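You operate a simulated robot arm through the tools that you are given. There is no shell and no other tool.

The job below is to be done with a simulated two-armed robot. You get a single attempt, and the scene is never put back.

JOB
Clamp the regulator, pull its yellow boot off and put the boot in REDO.
Fine: then draw the jaw back almost to its stop and stand the regulator beside the other one. Set down upright: yellow boot, regulator.
Where things are to end (x, y in the base frame): regulator within 6 cm of [57, 34].

The check looks at the end state, three seconds after you hand in, the way a careful person would. Anything else that was tipped, shoved, dropped, spilled or broken makes it a failure.

ROBOT AND FRAMES
Two 7-joint arms with two-finger parallel grippers on one trunk that stands fixed in place. Base frame: the origin is at the foot of the trunk, x ahead of it, y to its left, z up. Readings come in cm, degrees, newtons and seconds.
The left shoulder is at [6, 14.3, 97.3], the right one opposite. With the tool pointing down near the work surface each hand reaches from about 32 to 74 cm from the base axis, measured 20 degrees to its own side. Payload 1.57 kg a hand.
The tool frame of a hand sits at the grasp point between the pads (the TCP): z along the fingers, y along the line on which they close. The tips reach 3 cm beyond it. The gripper opens to 11 cm. The fingers are 2.4 cm wide and 1.2 cm thick; the gripper's body (4.8 by 11.2 cm) begins 7.8 cm behind the TCP.
Orientation is that of the tool frame in the base frame, as a unit quaternion [w, x, y, z]. With the fingers straight down and closing along the base's y, the tool's x points along the base's -x, its y along +y and its z along -z.

CONTROLS
- The arms move only by the tool drive_tool. It takes "left_targets", "right_targets" or both (then of equal length, played together; a hand with none holds still); each is a list of rows, each a list of 7 numbers: the shift along the tool's x, y, z in cm, then the turn, a rotation vector about the tool's x, y, z in rad, then the gripper command, from -1 (shut) to 1 (fully open), values between in proportion. In form: [[x, y, z, wx, wy, wz, fingers], ...]. A call has 1 to 20 rows; each row shifts and turns the commanded pose from where the row before left it, along the tool's axes as they then stand. Each row takes 0.2 s and may step no farther than 5 cm and 8.6 degrees from the row before; otherwise, or with a gripper value out of range, the whole call is refused. A pose out of reach is approached as far as the arm can. The call stops where the force on the tool passes 40 N (or 10 N more than at its start, if that is more) or the arm is blocked; 0.2 s more then pass. The fingers move at their own pace (about 4.5 cm/s each) and stop on an object; they squeeze with about 26 N. The grip force told is the motor's: it shows also when the fingers shut on nothing. Time passes only in rows, and 0.2 s behind the last, so rows that do not move let the fingers close. It gives the time, the measured TCP pose, the force on the tool (base axes), the opening and the grip force at its end, in the units of the frame above (readings bear some noise), with the torque about the TCP (base axes, N m) and any sound that the robot's microphone picked up.
- Cameras (640 x 400 px; columns grow to the right, rows downward): "scene" is now at [2.62, 5.02, 160.31]; the picture's right is [0.54, -0.84, 0.00], its down [-0.58, -0.37, -0.72] and it looks along [0.61, 0.39, -0.69] (base axes); focal length 369 px, centre (320, 200). "left" rides on the left gripper at [7, -1.6, -14.1] in its tool frame; the picture's right is [0.23, 0.97, 0.00], its down [-0.86, 0.20, -0.48] and it looks along [-0.47, 0.11, 0.88] (tool axes); focal length 222 px, centre (320, 200). "right" rides on the right gripper at [7, 1.6, -14.1] in its tool frame; the picture's right is [-0.23, 0.97, 0.00], its down [-0.85, -0.20, -0.48] and it looks along [-0.47, -0.11, 0.88] (tool axes); focal length 222 px, centre (320, 200). There is no depth. A picture from a camera that has moved, and an enlarged one, comes with that camera's place and axes in the base frame and with its lens. The place of the scene camera against the robot may be out by one fixed shift of up to 2.5 cm in any direction.
- grab_frame(camera): a new picture of that camera. No time passes.
- lift_body(by): slides the trunk up (or, below 0, down) by that many cm; the arms and the scene camera ride with it, the base frame stays. It gives what a move gives, with no picture.
- pan_tilt(pan, tilt): turns the head with the scene camera to pan (to the left, within 86 degrees either way) and tilt (down, from -29 to 69), counted from straight ahead of the robot. It gives what a move gives.
- inspect(camera, box): a new picture of the part [left, top, right, bottom] of that camera's present view, enlarged. No time passes.
- close_job(): hands the job in; it is judged then, once.

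Places have to be worked out from the pictures, the camera data and where the tool is seen. Open the grippers and draw the arms clear of the work before you hand the job in, unless the task says otherwise.

The tools are called after ">>>" by a JSON object that holds its "op" and its "data". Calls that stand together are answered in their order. drive_tool: Moves the arms, as the interface text tells. Its arguments: {"type":"object","properties":{"left_targets":{"type":"array"},"right_targets":{"type":"array"}},"required":[]} The other tools are called the same way: lift_body (by) moves the trunk up or down; pan_tilt (pan, tilt) turns the head that bears the scene camera; grab_frame (camera) takes a picture; inspect (camera, box) takes an enlarged picture of a part of a camera's view; close_job () hands the job in.

At the start:

```text
clock: 0.0
left_ee_pos: [29.82, 34.98, 111.42]
left_orientation: [-0.001, 0.001, 1.0, 0.0]
left_ft_force: [0.3, -0.1, 0.0]
left_torque: [0.0, 0.0, 0.01]
left_opening: 10.99
left_grasp_force: 0.2
right_ee_pos: [38.64, 5.38, 115.63]
right_orientation: [0.0, 0.001, 1.0, 0.0]
right_ft_force: [0.5, -0.5, 1.0]
right_torque: [0.02, 0.0, -0.01]
right_opening: 11.01
right_grasp_force: 0.0
trunk travel left (down, up): [-57.2, 1.8]
head pan, tilt (commanded): [32.8, 43.7]
```

scene: 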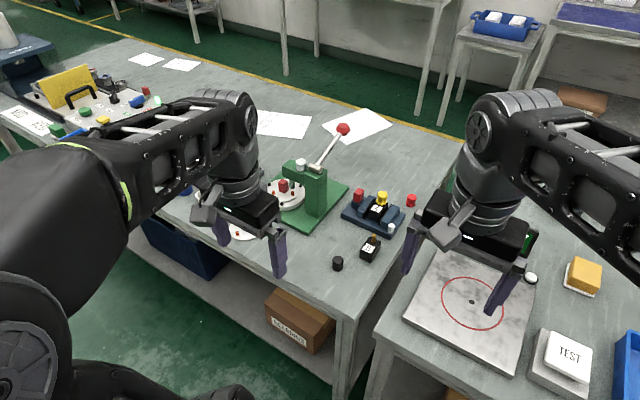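
right: 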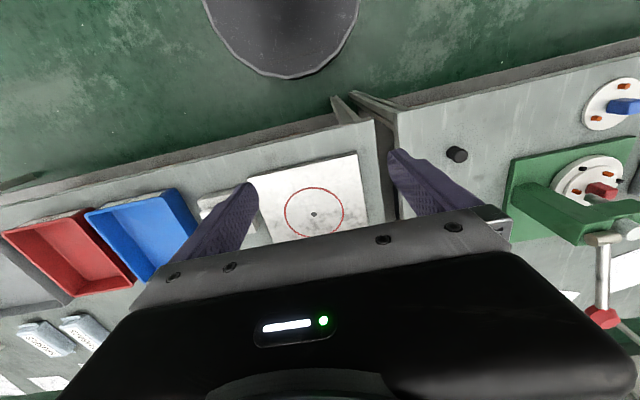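
left: 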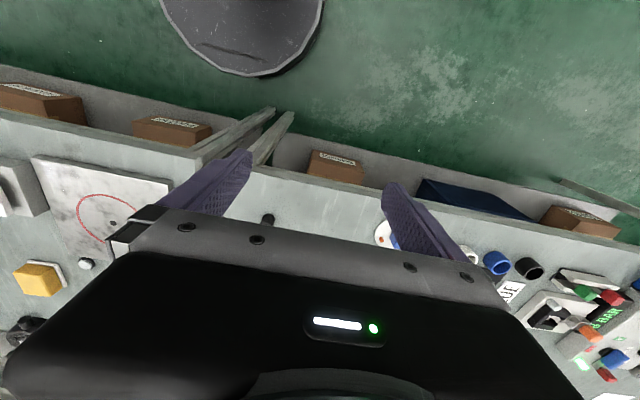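

The first pictures show a green fixture with a lever, a blue block with something yellow-topped, and a small black item next to it. I'll enlarge the middle of the scene first to learn what is what.

>>> {"op": "inspect", "data": {"camera": "scene", "box": [230, 110, 450, 290]}}

>>> {"op": "inspect", "data": {"camera": "scene", "box": [320, 170, 440, 280]}}

>>> {"op": "inspect", "data": {"camera": "scene", "box": [0, 40, 240, 240]}}

>>> {"op": "inspect", "data": {"camera": "scene", "box": [400, 200, 640, 400]}}

```text
2.22 times, centred on (340, 200) of scene
camera zoom: at [2.62, 5.02, 160.31], right [0.54, -0.84, 0.0], down [-0.58, -0.37, -0.72], along [0.61, 0.39, -0.69], focal length 819 px, centre (276, 200)
```

zoom: 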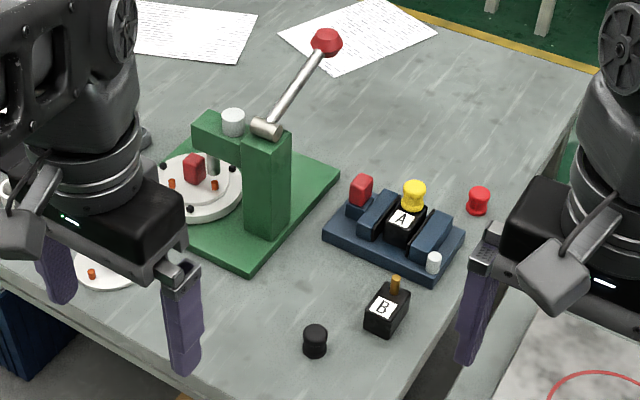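

```text
3.64 times, centred on (380, 225) of scene
camera zoom: at [2.62, 5.02, 160.31], right [0.54, -0.84, 0.0], down [-0.58, -0.37, -0.72], along [0.61, 0.39, -0.69], focal length 1341 px, centre (102, 109)
```

zoom: 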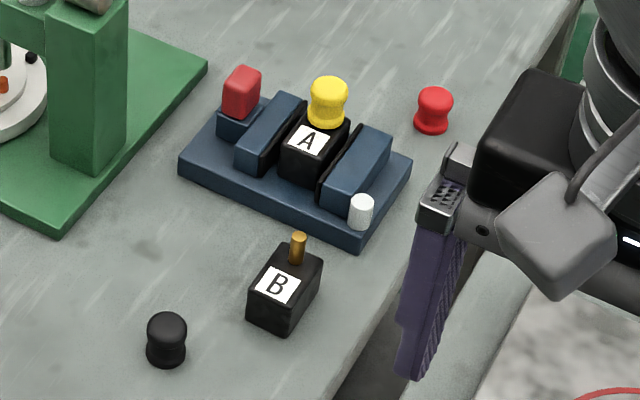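

```text
2.00 times, centred on (120, 140) of scene
camera zoom: at [2.62, 5.02, 160.31], right [0.54, -0.84, 0.0], down [-0.58, -0.37, -0.72], along [0.61, 0.39, -0.69], focal length 737 px, centre (720, 320)
```

zoom: 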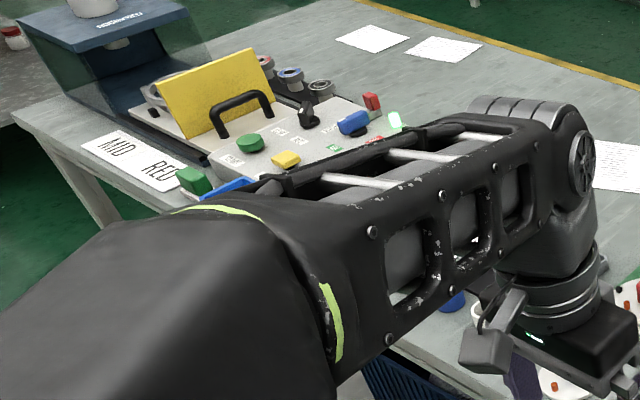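

```text
2.00 times, centred on (520, 300) of scene
camera zoom: at [2.62, 5.02, 160.31], right [0.54, -0.84, 0.0], down [-0.58, -0.37, -0.72], along [0.61, 0.39, -0.69], focal length 737 px, centre (-80, 0)
```

zoom: 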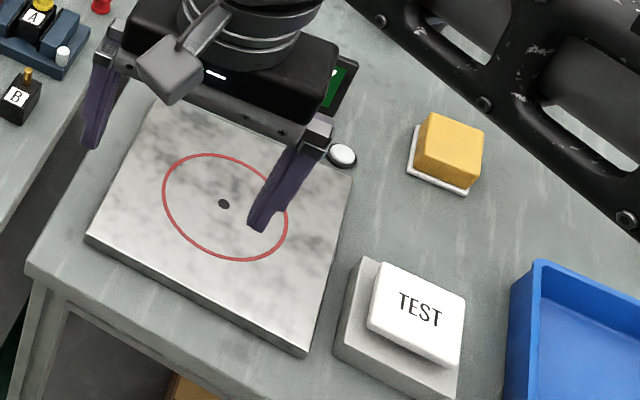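

A regulator "A" with the yellow boot sits in a blue vise with a red handle and a white peg, regulator "B" stands in front. On the left there is a card that may read "REDO". I'll turn the head to look around.

>>> {"op": "pan_tilt", "data": {"pan": 70, "tilt": 45}}

>>> {"op": "grab_frame", "data": {"camera": "scene"}}

>>> {"op": "pan_tilt", "data": {"pan": -20, "tilt": 50}}

>>> {"op": "grab_frame", "data": {"camera": "scene"}}

```text
clock: 1.0
left_ee_pos: [29.98, 35.03, 111.39]
left_orientation: [-0.001, 0.001, 1.0, -0.001]
left_ft_force: [0.1, 0.6, 0.0]
left_torque: [-0.03, 0.0, 0.02]
left_opening: 11.02
left_grasp_force: 0.1
right_ee_pos: [38.63, 5.19, 115.7]
right_orientation: [0.0, 0.0, 1.0, 0.0]
right_ft_force: [0.6, -0.4, -0.4]
right_torque: [-0.01, 0.02, -0.01]
right_opening: 10.99
right_grasp_force: 0.1
trunk travel left (down, up): [-57.2, 1.8]
head pan, tilt (commanded): [70.0, 45.0]
```

```text
taken
camera scene: at [-1.51, 8.2, 160.12], right [0.94, -0.34, 0.0], down [-0.24, -0.66, -0.71], along [0.24, 0.66, -0.71], focal length 369 px, centre (320, 200)
```

scene: 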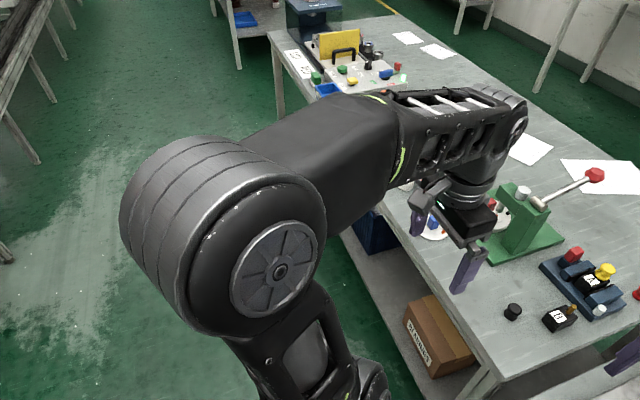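

```text
clock: 2.7
left_ee_pos: [29.95, 35.09, 111.42]
left_orientation: [0.0, -0.001, 1.0, 0.0]
left_ft_force: [1.7, 0.0, -0.4]
left_torque: [0.02, 0.04, 0.0]
left_opening: 10.97
left_grasp_force: 0.1
right_ee_pos: [38.73, 5.31, 115.66]
right_orientation: [0.0, -0.001, 1.0, 0.0]
right_ft_force: [0.1, 0.1, 0.3]
right_torque: [0.03, 0.01, 0.04]
right_opening: 10.99
right_grasp_force: 0.0
trunk travel left (down, up): [-57.2, 1.8]
head pan, tilt (commanded): [-20.0, 50.0]
```

```text
taken
camera scene: at [2.93, -2.07, 159.43], right [-0.34, -0.94, 0.0], down [-0.72, 0.26, -0.64], along [0.6, -0.22, -0.77], focal length 369 px, centre (320, 200)
```

scene: 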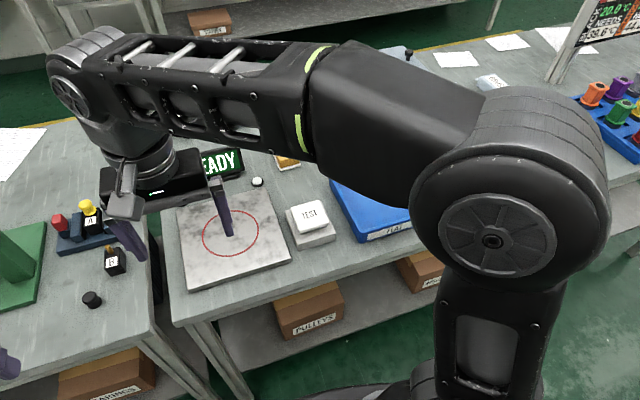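

The left arm hides much of the left side. I'll enlarge the left and right wrist views and the card on the left to find REDO.

>>> {"op": "inspect", "data": {"camera": "left", "box": [360, 200, 640, 400]}}

>>> {"op": "inspect", "data": {"camera": "right", "box": [0, 160, 240, 400]}}

>>> {"op": "pan_tilt", "data": {"pan": 60, "tilt": 30}}

>>> {"op": "grab_frame", "data": {"camera": "scene"}}

```text
2.00 times, centred on (500, 300) of left
camera zoom: at [23.04, 33.44, 125.57], right [-0.23, 0.97, 0.0], down [0.86, 0.2, 0.48], along [0.47, 0.11, -0.88], focal length 444 px, centre (-40, 0)
```

zoom: 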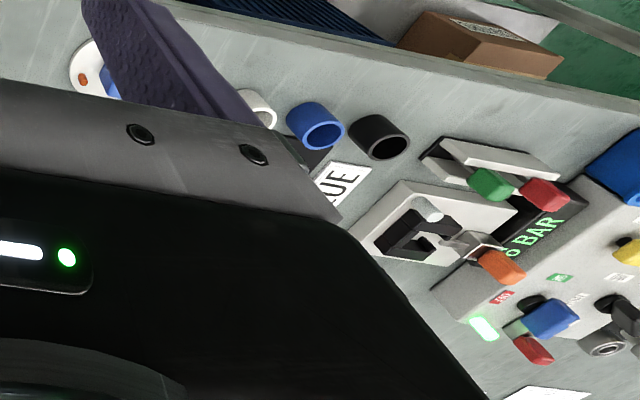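

```text
1.67 times, centred on (120, 280) of right
camera zoom: at [31.65, 7.02, 129.99], right [0.23, 0.97, 0.0], down [0.85, -0.2, 0.48], along [0.47, -0.11, -0.88], focal length 370 px, centre (653, 67)
```

zoom: 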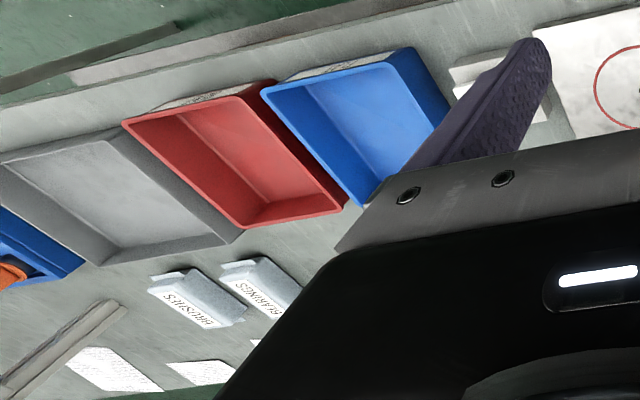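

```text
clock: 4.2
left_ee_pos: [29.98, 35.01, 111.36]
left_orientation: [-0.001, 0.0, 1.0, 0.0]
left_ft_force: [-0.1, 0.5, -0.5]
left_torque: [0.0, -0.04, 0.01]
left_opening: 10.96
left_grasp_force: 0.1
right_ee_pos: [38.68, 5.26, 115.64]
right_orientation: [0.0, 0.0, 1.0, -0.001]
right_ft_force: [-0.4, 0.2, 0.4]
right_torque: [0.02, 0.01, -0.03]
right_opening: 11.02
right_grasp_force: 0.1
trunk travel left (down, up): [-57.2, 1.8]
head pan, tilt (commanded): [60.0, 30.0]
```

```text
taken
camera scene: at [0.23, 8.39, 162.38], right [0.87, -0.5, 0.0], down [-0.25, -0.43, -0.87], along [0.43, 0.75, -0.5], focal length 369 px, centre (320, 200)
```

scene: 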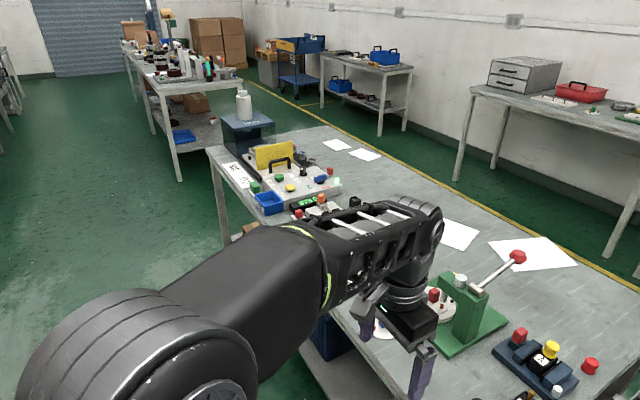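

>>> {"op": "inspect", "data": {"camera": "scene", "box": [200, 130, 340, 230]}}

>>> {"op": "pan_tilt", "data": {"pan": -45, "tilt": 35}}

>>> {"op": "grab_frame", "data": {"camera": "scene"}}

```text
4.00 times, centred on (270, 180) of scene
camera zoom: at [0.23, 8.39, 162.38], right [0.87, -0.5, 0.0], down [-0.25, -0.43, -0.87], along [0.43, 0.75, -0.5], focal length 1475 px, centre (520, 280)
```

zoom: 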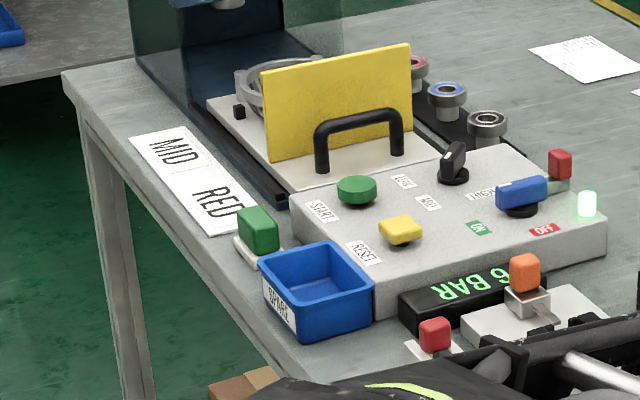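

```text
clock: 6.0
left_ee_pos: [29.99, 35.04, 111.35]
left_orientation: [0.0, 0.0, 1.0, 0.0]
left_ft_force: [0.2, 0.5, -0.2]
left_torque: [0.01, 0.04, 0.0]
left_opening: 10.98
left_grasp_force: 0.0
right_ee_pos: [38.69, 5.39, 115.68]
right_orientation: [0.0, 0.0, 1.0, 0.0]
right_ft_force: [0.1, -0.4, 0.1]
right_torque: [0.0, 0.01, 0.0]
right_opening: 10.99
right_grasp_force: 0.0
trunk travel left (down, up): [-57.2, 1.8]
head pan, tilt (commanded): [-45.0, 35.0]
```

```text
taken
camera scene: at [1.93, -5.67, 161.6], right [-0.71, -0.71, 0.0], down [-0.41, 0.41, -0.82], along [0.58, -0.58, -0.57], focal length 369 px, centre (320, 200)
```

scene: 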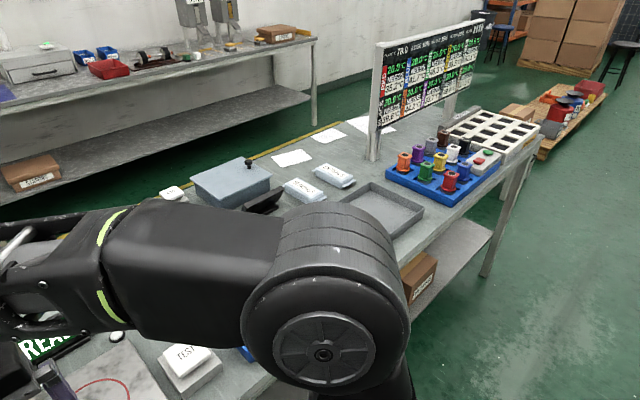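

The tray labels on the right are hidden by the right arm. I'll move the right hand to the right, high above the table, to look down at the trays, and keep the head on them.

>>> {"op": "drive_tool", "data": {"right_targets": [[0, -5, 0, 0, 0, 0, 1], [0, -5, 0, 0, 0, 0, 1], [0, -5, 0, 0, 0, 0, 1], [0, -5, 0, 0, 0, 0, 1], [0, -5, 0, 0, 0, 0, 1], [0, -5, 0, 0, 0, 0, 1]]}}

>>> {"op": "grab_frame", "data": {"camera": "right"}}

>>> {"op": "pan_tilt", "data": {"pan": 0, "tilt": 50}}

>>> {"op": "grab_frame", "data": {"camera": "scene"}}

```text
clock: 7.4
left_ee_pos: [30.01, 35.17, 111.34]
left_orientation: [-0.001, 0.0, 1.0, 0.0]
left_ft_force: [0.2, 0.5, 0.2]
left_torque: [-0.09, -0.05, -0.03]
left_opening: 10.97
left_grasp_force: 0.1
right_ee_pos: [38.88, -22.26, 116.46]
right_orientation: [0.013, -0.035, 0.999, -0.002]
right_ft_force: [0.9, -8.4, -3.1]
right_torque: [0.85, 0.22, -0.04]
right_opening: 10.97
right_grasp_force: 0.1
right hand out of reach, approached as far as the arm can: row 4
trunk travel left (down, up): [-57.2, 1.8]
head pan, tilt (commanded): [-45.0, 35.0]
```

```text
taken
camera right: at [31.49, -21.03, 130.64], right [0.16, 0.99, 0.0], down [0.85, -0.14, 0.5], along [0.49, -0.08, -0.87], focal length 222 px, centre (320, 200)
```

right: 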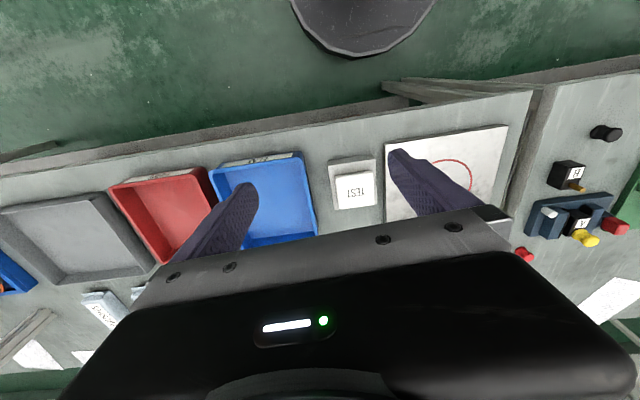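

```text
clock: 8.6
left_ee_pos: [30.02, 35.03, 111.26]
left_orientation: [0.001, 0.0, 1.0, 0.001]
left_ft_force: [-0.6, 0.3, 0.4]
left_torque: [-0.01, 0.02, 0.03]
left_opening: 11.02
left_grasp_force: 0.0
right_ee_pos: [38.7, -21.93, 116.68]
right_orientation: [0.015, -0.039, 0.999, -0.001]
right_ft_force: [-0.5, 0.9, 0.3]
right_torque: [-0.03, 0.03, -0.02]
right_opening: 11.01
right_grasp_force: 0.0
trunk travel left (down, up): [-57.2, 1.8]
head pan, tilt (commanded): [0.0, 50.0]
```

```text
taken
camera scene: at [3.38, 0.56, 159.43], right [0.0, -1.0, 0.0], down [-0.77, 0.0, -0.64], along [0.64, 0.0, -0.77], focal length 369 px, centre (320, 200)
```

scene: 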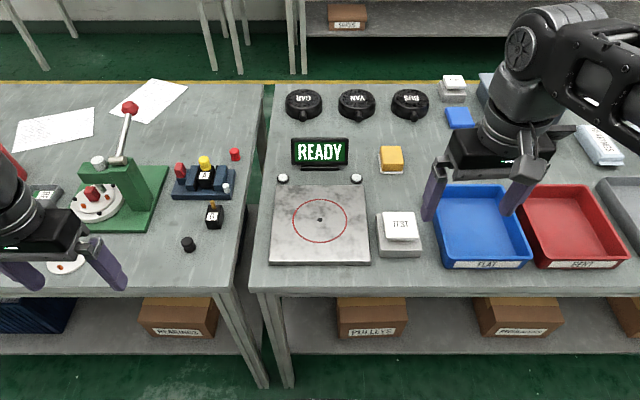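

Blue tray reads FLAT, red one BENT; the table comes out near z≈86. REDO is not yet seen, so I'll move the left hand left and look with its camera.

>>> {"op": "drive_tool", "data": {"left_targets": [[0, 5, 0, 0, 0, 0, 1], [0, 5, 0, 0, 0, 0, 1], [0, 5, 0, 0, 0, 0, 1], [0, 5, 0, 0, 0, 0, 1]]}}

>>> {"op": "grab_frame", "data": {"camera": "left"}}

>>> {"op": "pan_tilt", "data": {"pan": 35, "tilt": 50}}

>>> {"op": "grab_frame", "data": {"camera": "scene"}}

```text
clock: 9.6
left_ee_pos: [30.23, 55.03, 110.94]
left_orientation: [0.001, 0.001, 1.0, 0.0]
left_ft_force: [-0.1, 0.3, 0.4]
left_torque: [-0.02, -0.02, 0.0]
left_opening: 10.99
left_grasp_force: 0.1
right_ee_pos: [38.93, -24.5, 115.74]
right_orientation: [0.0, 0.0, 1.0, 0.0]
right_ft_force: [0.1, -0.6, -0.1]
right_torque: [-0.01, -0.03, 0.01]
right_opening: 11.01
right_grasp_force: 0.1
trunk travel left (down, up): [-57.2, 1.8]
head pan, tilt (commanded): [0.0, 50.0]
```

```text
taken
camera left: at [23.25, 53.39, 125.11], right [-0.23, 0.97, 0.0], down [0.86, 0.2, 0.48], along [0.47, 0.11, -0.88], focal length 222 px, centre (320, 200)
```

left: 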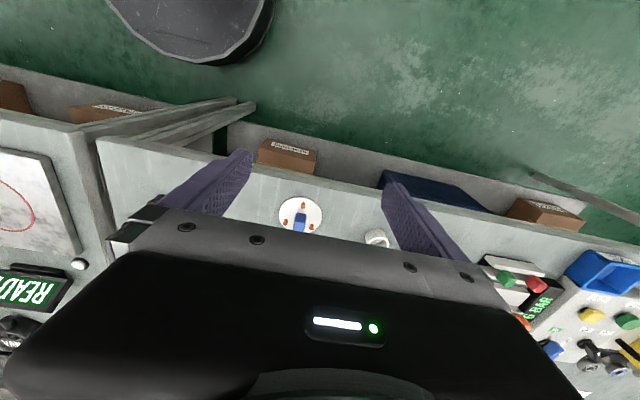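

```text
clock: 10.6
left_ee_pos: [30.12, 54.77, 110.9]
left_orientation: [0.0, -0.001, 1.0, 0.0]
left_ft_force: [-0.5, -0.5, 0.0]
left_torque: [0.01, -0.01, 0.0]
left_opening: 10.98
left_grasp_force: 0.0
right_ee_pos: [38.78, -24.59, 115.67]
right_orientation: [0.0, 0.0, 1.0, 0.0]
right_ft_force: [-0.1, -0.6, -0.6]
right_torque: [-0.02, 0.03, -0.01]
right_opening: 11.01
right_grasp_force: 0.1
trunk travel left (down, up): [-57.2, 1.8]
head pan, tilt (commanded): [35.0, 50.0]
```

```text
taken
camera scene: at [2.0, 4.95, 159.43], right [0.57, -0.82, 0.0], down [-0.63, -0.44, -0.64], along [0.53, 0.37, -0.77], focal length 369 px, centre (320, 200)
```

scene: 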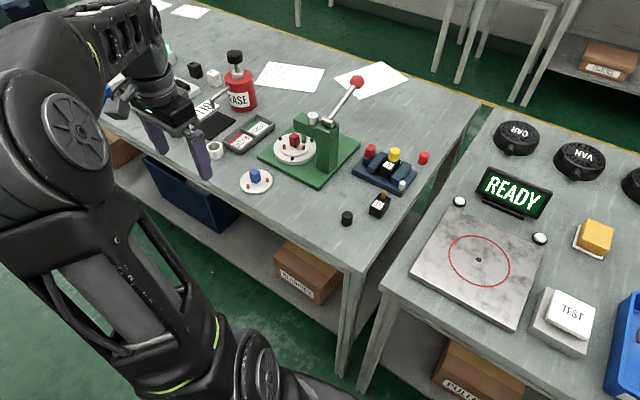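

A two-compartment tray and a card came into view near the red can. I'll enlarge that area.

>>> {"op": "inspect", "data": {"camera": "scene", "box": [160, 50, 320, 200]}}

>>> {"op": "inspect", "data": {"camera": "scene", "box": [320, 130, 450, 240]}}

```text
2.67 times, centred on (240, 125) of scene
camera zoom: at [2.0, 4.95, 159.43], right [0.57, -0.82, 0.0], down [-0.63, -0.44, -0.64], along [0.53, 0.37, -0.77], focal length 983 px, centre (533, 400)
```

zoom: 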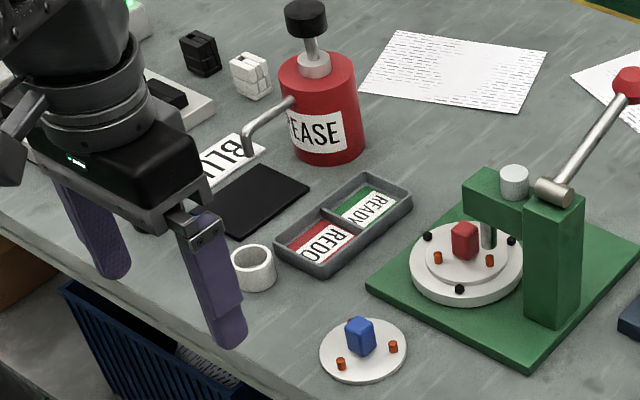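

```text
3.64 times, centred on (385, 185) of scene
camera zoom: at [2.0, 4.95, 159.43], right [0.57, -0.82, 0.0], down [-0.63, -0.44, -0.64], along [0.53, 0.37, -0.77], focal length 1341 px, centre (84, 254)
```

zoom: 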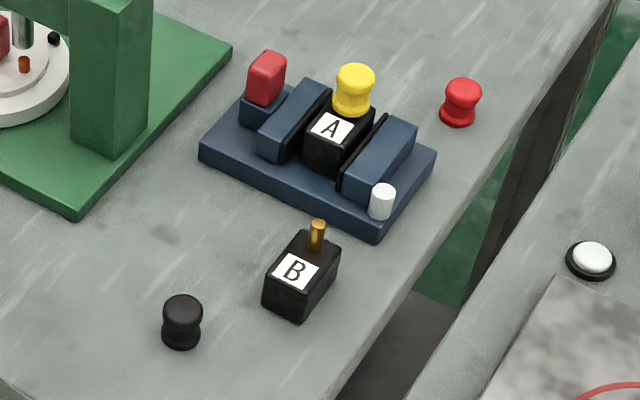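

The tray by the red can has REDO (near-left) and READY compartments; B stands near [57.5, 26] and the vise with A near [68, 29]. I'll bring the left hand over the vise, high up, to look at it from above.

>>> {"op": "drive_tool", "data": {"left_targets": [[0, -5, 0, 0, 0, 0, 1], [0, -5, 0, 0, 0, 0, 1], [0, -5, 0, 0, 0, 0, 1], [0, -5, 0, 0, 0, 0, 1], [0, -5, 0, 0, 0, 0, 1], [-5, 0, 0, 0, 0, 0, 1], [-5, 0, 0, 0, 0, 0, 1], [-5, 0, 0, 0, 0, 0, 1], [-5, 0, 0, 0, 0, 0, 1], [-5, 0, 0, 0, 0, 0, 1], [-4, 0, 0, 0, 0, 0, 1]]}}

>>> {"op": "grab_frame", "data": {"camera": "left"}}

>>> {"op": "grab_frame", "data": {"camera": "scene"}}

```text
clock: 13.0
left_ee_pos: [56.89, 29.79, 111.38]
left_orientation: [0.002, 0.003, 1.0, -0.001]
left_ft_force: [-0.9, 0.1, -0.6]
left_torque: [0.01, -0.02, 0.01]
left_opening: 10.99
left_grasp_force: 0.1
left hand out of reach, approached as far as the arm can: row 11
right_ee_pos: [38.62, -24.39, 115.86]
right_orientation: [0.0, -0.001, 1.0, 0.0]
right_ft_force: [-0.2, 0.6, 0.8]
right_torque: [-0.08, -0.05, 0.03]
right_opening: 11.02
right_grasp_force: 0.1
trunk travel left (down, up): [-57.2, 1.8]
head pan, tilt (commanded): [35.0, 50.0]
```

```text
taken
camera left: at [49.89, 28.21, 125.65], right [-0.22, 0.98, 0.0], down [0.85, 0.2, 0.48], along [0.47, 0.1, -0.88], focal length 222 px, centre (320, 200)
```

left: 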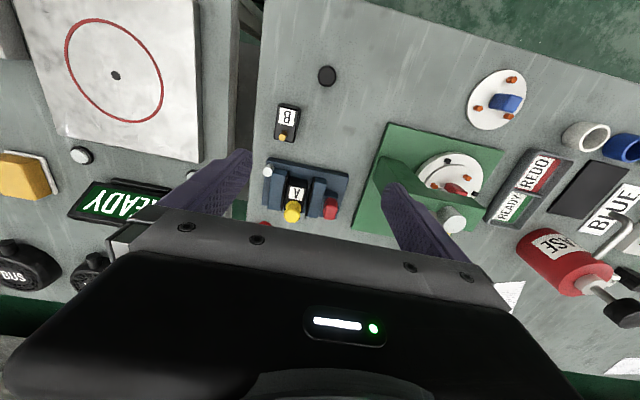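

```text
taken
camera scene: at [1.83, 5.12, 159.43], right [0.57, -0.82, 0.0], down [-0.63, -0.44, -0.64], along [0.53, 0.37, -0.77], focal length 369 px, centre (320, 200)
```

scene: 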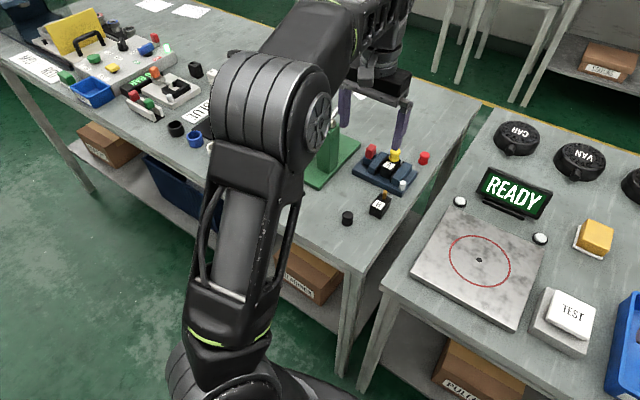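

From here the whole left table is visible. I'll enlarge the vise and the REDO tray in the left view.

>>> {"op": "inspect", "data": {"camera": "left", "box": [240, 60, 370, 230]}}

>>> {"op": "inspect", "data": {"camera": "left", "box": [440, 60, 640, 260]}}

>>> {"op": "inspect", "data": {"camera": "scene", "box": [330, 130, 450, 230]}}

```text
2.35 times, centred on (305, 145) of left
camera zoom: at [49.89, 28.21, 125.65], right [-0.22, 0.98, 0.0], down [0.85, 0.2, 0.48], along [0.47, 0.1, -0.88], focal length 523 px, centre (355, 329)
```

zoom: 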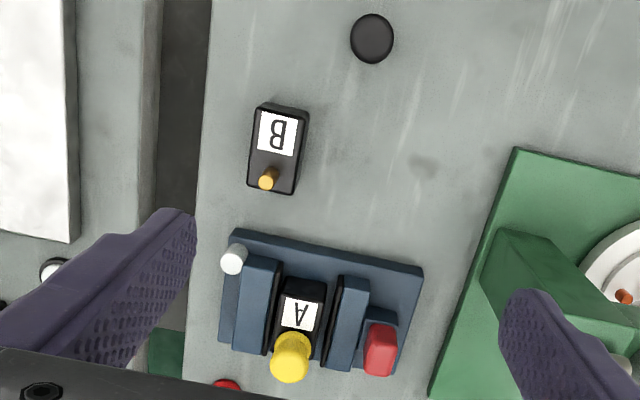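

```text
2.00 times, centred on (540, 160) of left
camera zoom: at [49.89, 28.21, 125.65], right [-0.22, 0.98, 0.0], down [0.85, 0.2, 0.48], along [0.47, 0.1, -0.88], focal length 444 px, centre (-120, 280)
```

zoom: 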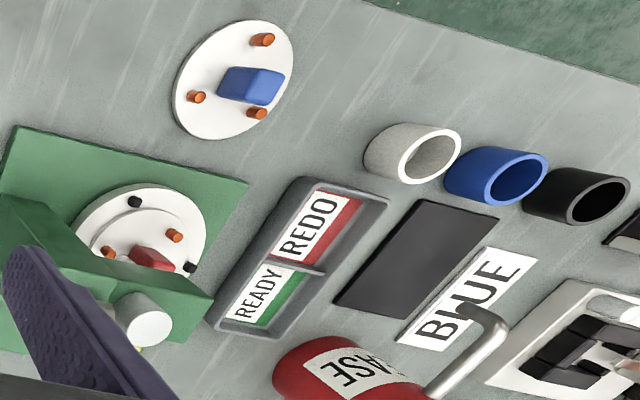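

```text
4.00 times, centred on (390, 180) of scene
camera zoom: at [1.83, 5.12, 159.43], right [0.57, -0.82, 0.0], down [-0.63, -0.44, -0.64], along [0.53, 0.37, -0.77], focal length 1475 px, centre (40, 280)
```

zoom: 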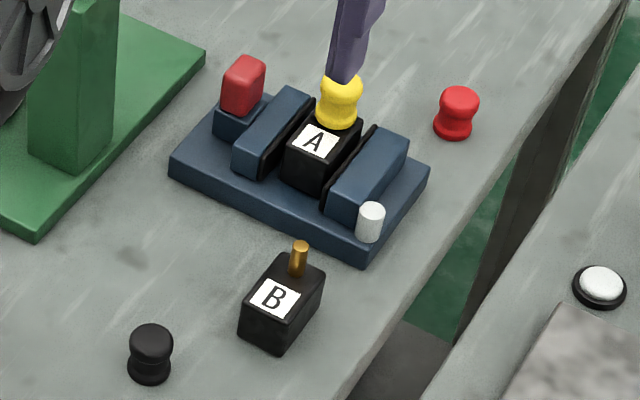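

The vise is aligned with base y, with the fixed jaw on the right and the moving jaw plus red handle on the left. REDO comes out near [56.5, 71], reachable only with a tilted tool. I'll raise the trunk the little it has left and tilt the left hand outward for a closer look.

>>> {"op": "lift_body", "data": {"by": 1.7}}

>>> {"op": "drive_tool", "data": {"left_targets": [[3, 0, 0, 0, 0, 0, 1], [0, 0, 0, 0, -0.15, 0, 1], [0, 0, 0, 0, -0.15, 0, 1], [0, 0, 0, 0, -0.15, 0, 1], [0, 0, 0, 0, -0.08, 0, 1], [0, 0, 0, 0, 0, 0, 1]]}}

>>> {"op": "grab_frame", "data": {"camera": "left"}}

>>> {"op": "grab_frame", "data": {"camera": "scene"}}

```text
clock: 13.6
left_ee_pos: [56.93, 29.94, 113.07]
left_orientation: [0.001, 0.0, 1.0, 0.001]
left_ft_force: [-0.3, 0.3, 0.2]
left_torque: [0.0, 0.01, 0.0]
left_opening: 11.01
left_grasp_force: 0.1
right_ee_pos: [38.67, -24.62, 117.36]
right_orientation: [0.0, 0.001, 1.0, 0.0]
right_ft_force: [-0.2, -0.2, 0.2]
right_torque: [0.01, 0.0, 0.01]
right_opening: 11.0
right_grasp_force: 0.0
trunk travel left (down, up): [-58.9, 0.1]
head pan, tilt (commanded): [35.0, 50.0]
```

```text
clock: 15.0
left_ee_pos: [53.93, 29.93, 113.07]
left_orientation: [0.262, 0.0, 0.965, 0.001]
left_ft_force: [-0.8, 0.2, 0.3]
left_torque: [0.04, -0.01, -0.03]
left_opening: 11.0
left_grasp_force: 0.0
right_ee_pos: [38.7, -24.73, 117.44]
right_orientation: [0.0, 0.002, 1.0, -0.001]
right_ft_force: [0.6, -0.2, 0.7]
right_torque: [-0.02, -0.01, -0.02]
right_opening: 11.01
right_grasp_force: 0.1
trunk travel left (down, up): [-58.9, 0.1]
head pan, tilt (commanded): [35.0, 50.0]
```

```text
taken
camera left: at [40.75, 28.28, 121.79], right [-0.2, 0.97, -0.11], down [0.49, 0.2, 0.85], along [0.85, 0.11, -0.52], focal length 222 px, centre (320, 200)
```

left: 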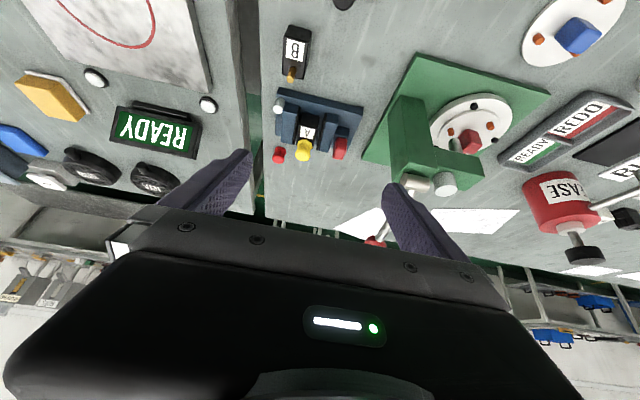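

```text
taken
camera scene: at [2.03, 4.96, 161.13], right [0.57, -0.82, 0.0], down [-0.63, -0.44, -0.64], along [0.53, 0.37, -0.77], focal length 369 px, centre (320, 200)
```

scene: 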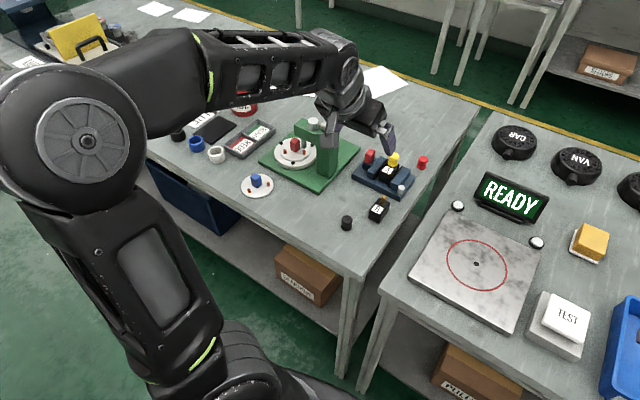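

The tilted view shows the vise and B plainly. I'll enlarge it for measuring against the previous view.

>>> {"op": "inspect", "data": {"camera": "left", "box": [255, 70, 375, 180]}}

>>> {"op": "inspect", "data": {"camera": "left", "box": [360, 40, 640, 220]}}

```text
3.64 times, centred on (315, 125) of left
camera zoom: at [40.75, 28.28, 121.79], right [-0.2, 0.97, -0.11], down [0.49, 0.2, 0.85], along [0.85, 0.11, -0.52], focal length 808 px, centre (338, 473)
```

zoom: 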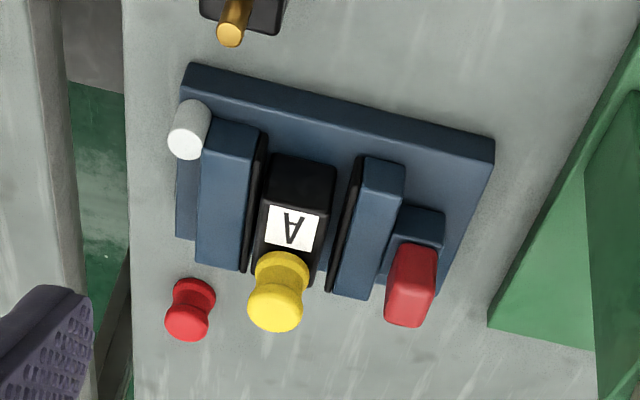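

```text
2.22 times, centred on (500, 130) of left
camera zoom: at [40.75, 28.28, 121.79], right [-0.2, 0.97, -0.11], down [0.49, 0.2, 0.85], along [0.85, 0.11, -0.52], focal length 494 px, centre (-80, 356)
```

zoom: 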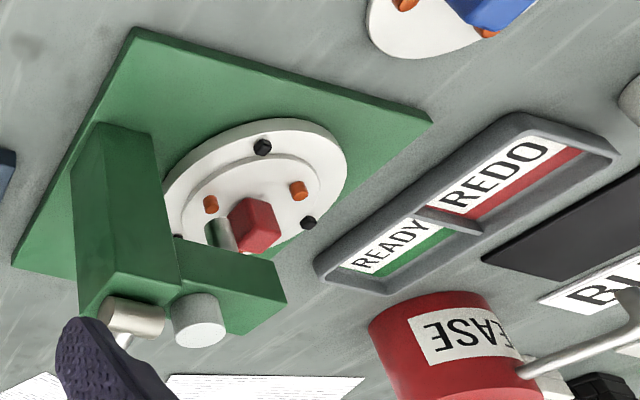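

Stereo from the two wrist views puts the vise base top at z≈88, A's top near z≈94 and A's centre near y≈28. I'll move in closer (still above everything) for finer measurement.

>>> {"op": "drive_tool", "data": {"left_targets": [[-0.61, 0, 4.23, 0, 0, 0, 0.2], [-0.61, 0, 4.23, 0, 0, 0, 0.0], [-0.61, 0, 4.23, 0, 0, 0, 0.0], [0, 0, 0, 0, 0, 0, 0.0]]}}

>>> {"op": "grab_frame", "data": {"camera": "left"}}

>>> {"op": "inspect", "data": {"camera": "left", "box": [240, 60, 420, 220]}}

>>> {"op": "inspect", "data": {"camera": "scene", "box": [330, 110, 450, 230]}}

```text
clock: 16.0
left_ee_pos: [61.71, 29.97, 102.9]
left_orientation: [0.263, 0.0, 0.965, 0.0]
left_ft_force: [0.2, 0.7, 1.5]
left_torque: [0.01, -0.03, -0.02]
left_opening: 5.51
left_grasp_force: 0.1
right_ee_pos: [38.55, -24.73, 117.47]
right_orientation: [0.0, -0.002, 1.0, 0.001]
right_ft_force: [-0.1, -0.3, 0.5]
right_torque: [0.02, 0.0, 0.0]
right_opening: 10.98
right_grasp_force: 0.1
trunk travel left (down, up): [-58.9, 0.1]
head pan, tilt (commanded): [35.0, 50.0]
```

```text
taken
camera left: at [48.47, 28.31, 111.72], right [-0.19, 0.97, -0.11], down [0.49, 0.2, 0.85], along [0.85, 0.11, -0.52], focal length 222 px, centre (320, 200)
```

left: 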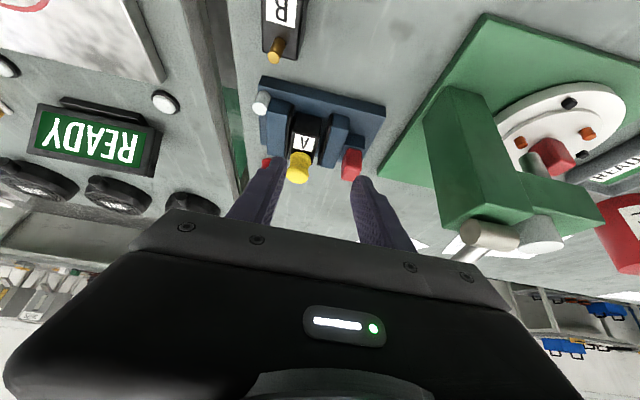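

```text
2.50 times, centred on (330, 140) of left
camera zoom: at [48.47, 28.31, 111.72], right [-0.19, 0.97, -0.11], down [0.49, 0.2, 0.85], along [0.85, 0.11, -0.52], focal length 555 px, centre (295, 350)
```

zoom: 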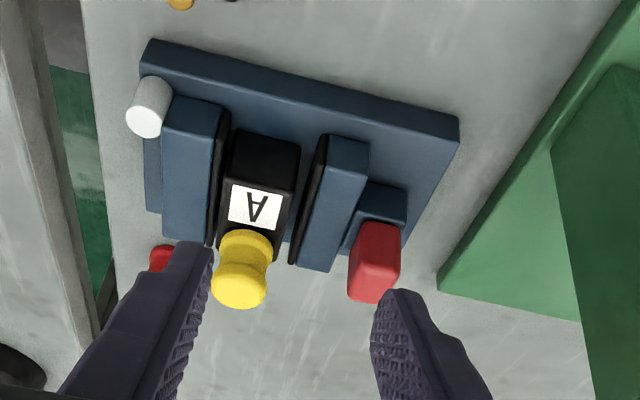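

```text
3.33 times, centred on (390, 170) of scene
camera zoom: at [1.9, 4.96, 161.13], right [0.57, -0.82, 0.0], down [-0.63, -0.44, -0.64], along [0.53, 0.37, -0.77], focal length 1229 px, centre (87, 300)
```

zoom: 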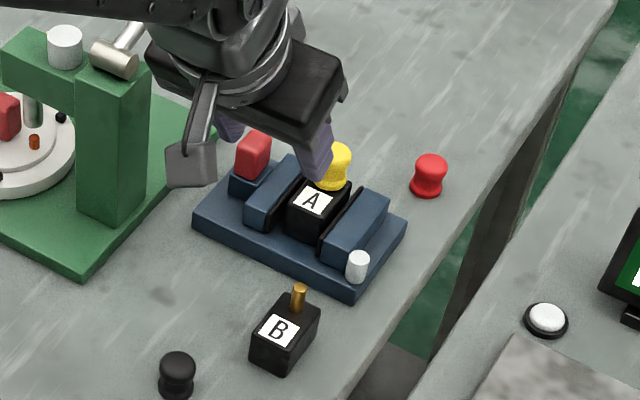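

Now I have a close view. I'll enlarge regulators A and B more, to learn their shape (label face, pin/boot position).

>>> {"op": "inspect", "data": {"camera": "scene", "box": [375, 130, 425, 175]}}

>>> {"op": "inspect", "data": {"camera": "scene", "box": [360, 185, 400, 225]}}

>>> {"op": "inspect", "data": {"camera": "left", "box": [255, 75, 385, 195]}}

>>> {"op": "inspect", "data": {"camera": "left", "box": [240, 0, 320, 70]}}

```text
8.89 times, centred on (400, 152) of scene
camera zoom: at [1.9, 4.96, 161.13], right [0.57, -0.82, 0.0], down [-0.63, -0.44, -0.64], along [0.53, 0.37, -0.77], focal length 3277 px, centre (-391, 622)
```

zoom: 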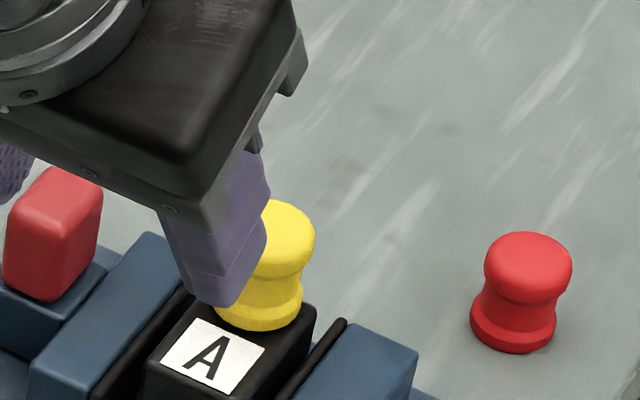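

```text
10.00 times, centred on (380, 205) of scene
camera zoom: at [1.9, 4.96, 161.13], right [0.57, -0.82, 0.0], down [-0.63, -0.44, -0.64], along [0.53, 0.37, -0.77], focal length 3687 px, centre (-280, 150)
```

zoom: 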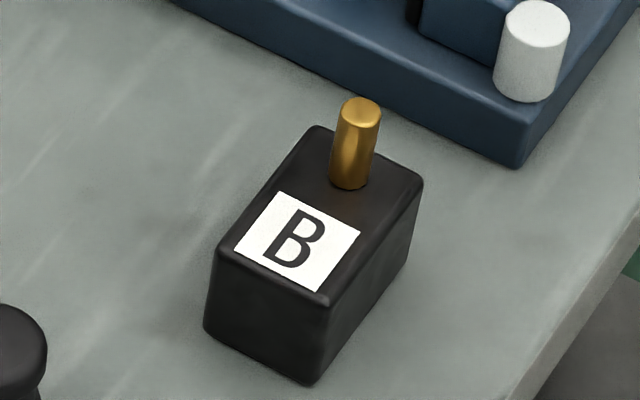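

```text
3.33 times, centred on (320, 135) of left
camera zoom: at [48.47, 28.31, 111.72], right [-0.19, 0.97, -0.11], down [0.49, 0.2, 0.85], along [0.85, 0.11, -0.52], focal length 740 px, centre (320, 417)
```

zoom: 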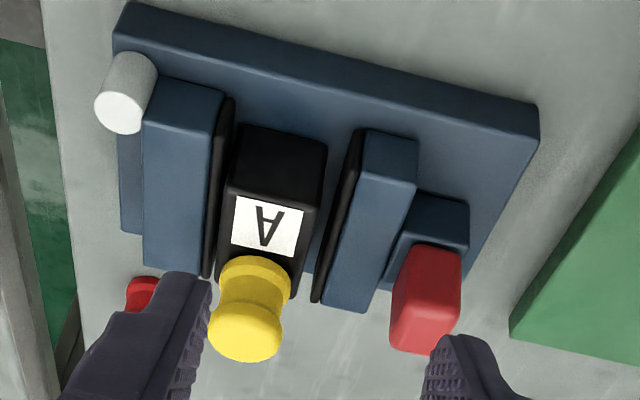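

```text
5.71 times, centred on (280, 35) of left
camera zoom: at [48.47, 28.31, 111.72], right [-0.19, 0.97, -0.11], down [0.49, 0.2, 0.85], along [0.85, 0.11, -0.52], focal length 1269 px, centre (549, 1143)
```

zoom: 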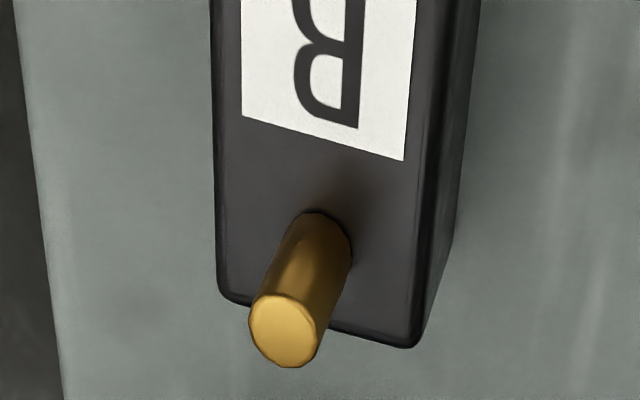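

Regulators are boxes about 3.3 × 5 cm with the pin at the back; heights are not certain enough from these views. I'll bring the right hand round (high, yawed and tilted) so that its camera views the vise from the right side.

>>> {"op": "drive_tool", "data": {"right_targets": [[-3, 4.0, 0, 0, 0, 0, 0], [-3, 4.0, 0, 0, 0, 0, 0], [-3, 4.0, 0, 0, 0, 0, 0], [0, 0, 0, 0, 0, -0.143, 0], [0, 0, 0, 0, 0, -0.143, 0], [0, 0, 0, 0, 0, -0.143, 0], [0, 0, 0, 0, 0, -0.143, 0], [0, 0, 0, 0, 0, -0.143, 0], [0, 0, 0, 0, 0, -0.143, 0], [0, 0, 0, 0, 0, -0.143, 0], [0, 0, 0, 0, 0, -0.143, 0], [0, 0, 0, 0, 0, -0.143, 0], [0, 0, 0, 0, 0, -0.143, 0], [0, 0, 0, 0, 0, -0.143, 0]]}}

>>> {"op": "grab_frame", "data": {"camera": "right"}}

```text
clock: 19.0
left_ee_pos: [61.73, 29.93, 102.88]
left_orientation: [0.262, 0.001, 0.965, 0.0]
left_ft_force: [0.4, 0.1, -0.4]
left_torque: [0.01, 0.0, -0.01]
left_opening: 5.5
left_grasp_force: 0.0
right_ee_pos: [47.32, -13.11, 117.48]
right_orientation: [0.001, 0.708, -0.706, 0.001]
right_ft_force: [0.3, -0.7, 0.9]
right_torque: [-0.02, 0.01, 0.03]
right_opening: 5.51
right_grasp_force: 0.0
right hand out of reach, approached as far as the arm can: row 1
trunk travel left (down, up): [-58.9, 0.1]
head pan, tilt (commanded): [35.0, 50.0]
```

```text
taken
camera right: at [45.63, -20.05, 131.74], right [-0.97, 0.22, 0.0], down [0.2, 0.86, 0.48], along [0.11, 0.47, -0.88], focal length 222 px, centre (320, 200)
```

right: 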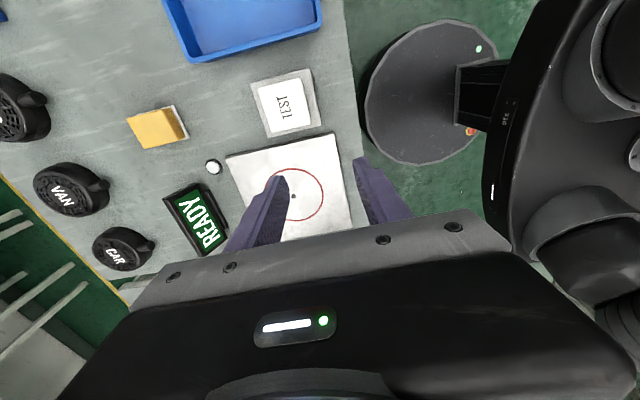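

Yaw is done as planned. I'll carry the right hand forward, tilt it toward the vise and look.

>>> {"op": "drive_tool", "data": {"right_targets": [[-3, -3.7, 0, 0, 0, 0, 0], [-3, -3.7, 0, 0, 0, 0, 0], [-3, -3.7, 0, 0, 0, 0, 0], [0, 0, 0, 0, -0.14, 0, 0], [0, 0, 0, 0, -0.14, 0, 0], [0, 0, 0, 0, -0.14, 0, 0], [0, 0, 0, 0, -0.14, 0, 0], [0, 0, 0, 0, -0.14, 0, 0], [3, 0, 2, 0, 0, 0, 0], [3, 0, 3, 0, 0, 0, 0], [0, 0, 0, 0, 0, 0, 0]]}}

>>> {"op": "grab_frame", "data": {"camera": "right"}}

>>> {"op": "grab_frame", "data": {"camera": "scene"}}

```text
clock: 21.4
left_ee_pos: [61.7, 29.88, 102.91]
left_orientation: [0.262, 0.001, 0.965, -0.001]
left_ft_force: [-0.3, -0.2, 0.2]
left_torque: [0.03, -0.02, -0.01]
left_opening: 5.52
left_grasp_force: 0.0
right_ee_pos: [52.88, -6.07, 106.01]
right_orientation: [0.243, -0.664, 0.665, 0.24]
right_ft_force: [-0.6, 0.0, 0.3]
right_torque: [-0.01, -0.02, 0.0]
right_opening: 5.51
right_grasp_force: 0.0
right hand out of reach, approached as far as the arm can: row 1, 2, 3, 8, 9
trunk travel left (down, up): [-58.9, 0.1]
head pan, tilt (commanded): [35.0, 50.0]
```

```text
taken
camera right: at [51.2, -20.42, 112.5], right [-0.97, 0.18, 0.14], down [0.2, 0.35, 0.92], along [0.11, 0.92, -0.37], focal length 222 px, centre (320, 200)
```

right: 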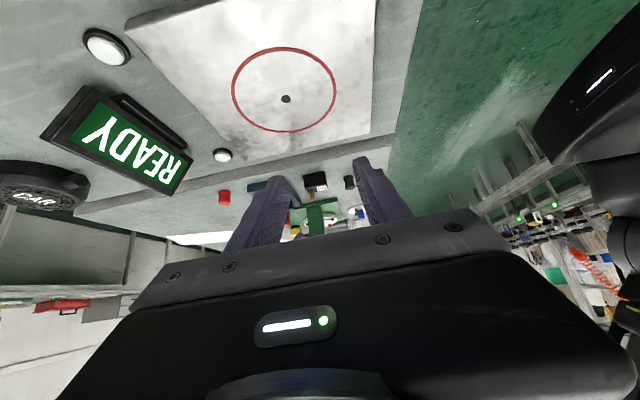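

```text
taken
camera scene: at [2.0, 4.95, 161.13], right [0.57, -0.82, 0.0], down [-0.63, -0.44, -0.64], along [0.53, 0.37, -0.77], focal length 369 px, centre (320, 200)
```

scene: 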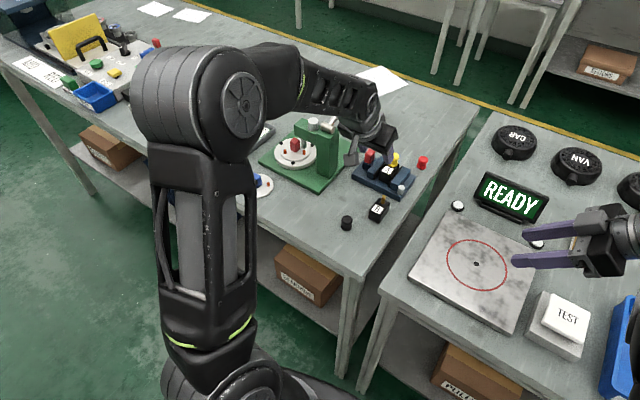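

The side view works but its own fingers block the vise. I'll open them, tilt a little more and move nearer.

>>> {"op": "drive_tool", "data": {"right_targets": [[0, 0, 0, 0, -0.13, 0, 1], [0, 0, 0, 0, -0.13, 0, 1], [-2, -2, 2, 0, 0, 0, 1], [-2, -2, 2, 0, 0, 0, 1], [-1, -2, 2, 0, 0, 0, 1], [0, 0, 0, 0, 0, 0, 1]]}}

>>> {"op": "grab_frame", "data": {"camera": "right"}}

```text
clock: 22.8
left_ee_pos: [61.73, 29.89, 103.04]
left_orientation: [0.262, 0.001, 0.965, -0.001]
left_ft_force: [1.3, 0.3, 0.8]
left_torque: [0.05, 0.01, -0.01]
left_opening: 5.53
left_grasp_force: 0.0
right_ee_pos: [53.97, 4.8, 107.92]
right_orientation: [0.327, -0.627, 0.628, 0.324]
right_ft_force: [0.2, -0.8, -0.6]
right_torque: [-0.01, 0.02, -0.02]
right_opening: 11.0
right_grasp_force: 0.0
right hand out of reach, approached as far as the arm can: row 1, 2, 5
trunk travel left (down, up): [-58.9, 0.1]
head pan, tilt (commanded): [35.0, 50.0]
```

```text
taken
camera right: at [52.27, -10.6, 110.53], right [-0.97, 0.13, 0.18], down [0.2, 0.1, 0.98], along [0.11, 0.99, -0.12], focal length 222 px, centre (320, 200)
```

right: 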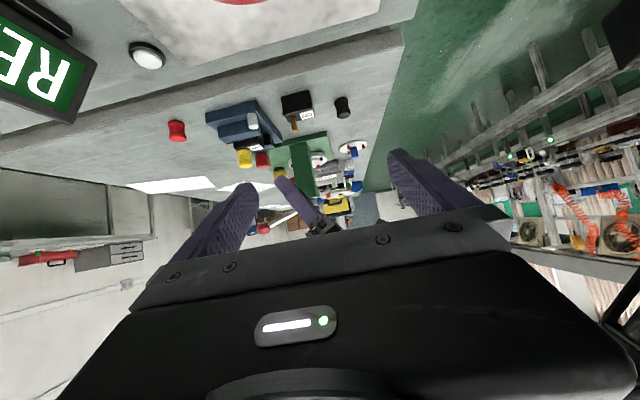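

Now the vise, B, the boots and the left fingers are all in the side view. I'll enlarge it.

>>> {"op": "inspect", "data": {"camera": "right", "box": [150, 70, 370, 240]}}

>>> {"op": "inspect", "data": {"camera": "right", "box": [195, 90, 285, 180]}}

```text
2.35 times, centred on (260, 155) of right
camera zoom: at [52.27, -10.6, 110.53], right [-0.97, 0.13, 0.18], down [0.2, 0.1, 0.98], along [0.11, 0.99, -0.12], focal length 523 px, centre (461, 306)
```

zoom: 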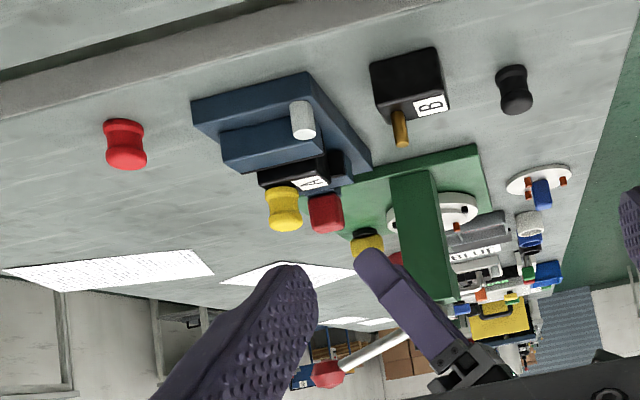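

```text
4.44 times, centred on (240, 135) of right
camera zoom: at [52.27, -10.6, 110.53], right [-0.97, 0.13, 0.18], down [0.2, 0.1, 0.98], along [0.11, 0.99, -0.12], focal length 987 px, centre (676, 489)
```

zoom: 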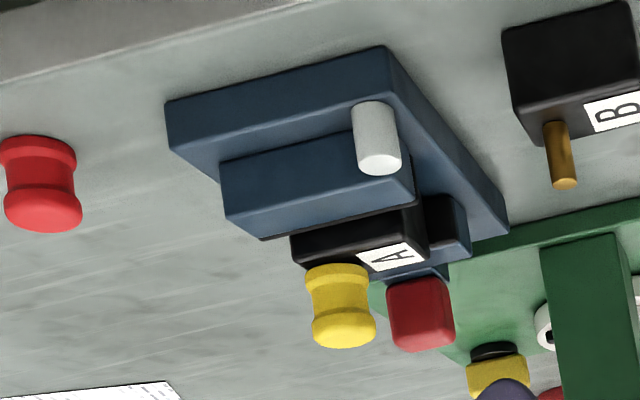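

The side view gives consistent heights: table z≈88.2, A top z≈93.5, boot centre (69.3, 28.0) with top z≈96.3, red handle centre (68.0, 34.1) with top z≈95.4. I'll shift the left hand over to the handle's y and check alignment before going down.

>>> {"op": "drive_tool", "data": {"left_targets": [[0, 4.2, 0, 0, 0, 0, 0.0], [-1.1, 0, 2.5, 0, 0, 0, 0.0], [0, 0, 0, 0, 0, 0, 0.0]]}}

>>> {"op": "inspect", "data": {"camera": "left", "box": [200, 80, 440, 240]}}

>>> {"op": "inspect", "data": {"camera": "right", "box": [195, 90, 325, 230]}}

```text
clock: 23.6
left_ee_pos: [63.83, 34.31, 101.49]
left_orientation: [0.264, 0.0, 0.965, 0.0]
left_ft_force: [0.3, 0.2, -0.1]
left_torque: [-0.02, -0.01, 0.03]
left_opening: 5.5
left_grasp_force: 0.0
right_ee_pos: [53.87, 4.92, 108.07]
right_orientation: [0.327, -0.627, 0.629, 0.323]
right_ft_force: [0.0, -0.2, 0.8]
right_torque: [0.0, -0.01, -0.02]
right_opening: 11.01
right_grasp_force: 0.1
trunk travel left (down, up): [-58.9, 0.1]
head pan, tilt (commanded): [35.0, 50.0]
```

```text
2.50 times, centred on (320, 160) of left
camera zoom: at [50.7, 32.63, 110.3], right [-0.2, 0.97, -0.12], down [0.49, 0.2, 0.85], along [0.85, 0.11, -0.52], focal length 555 px, centre (320, 300)
```

zoom: 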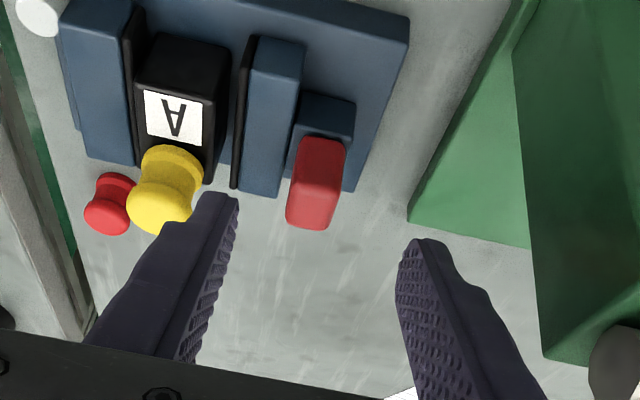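

```text
2.86 times, centred on (260, 160) of right
camera zoom: at [52.21, -10.56, 110.56], right [-0.97, 0.13, 0.18], down [0.2, 0.1, 0.98], along [0.11, 0.99, -0.12], focal length 635 px, centre (491, 314)
```

zoom: 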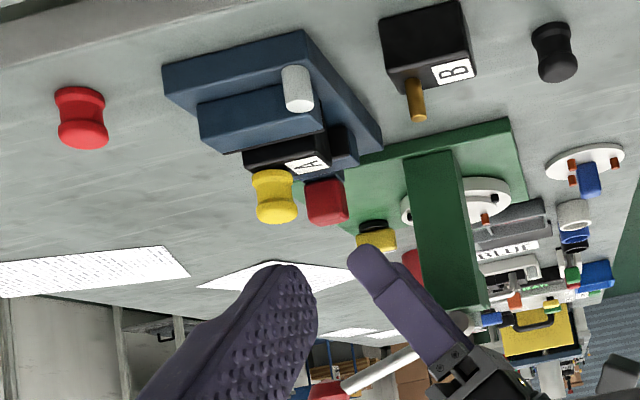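

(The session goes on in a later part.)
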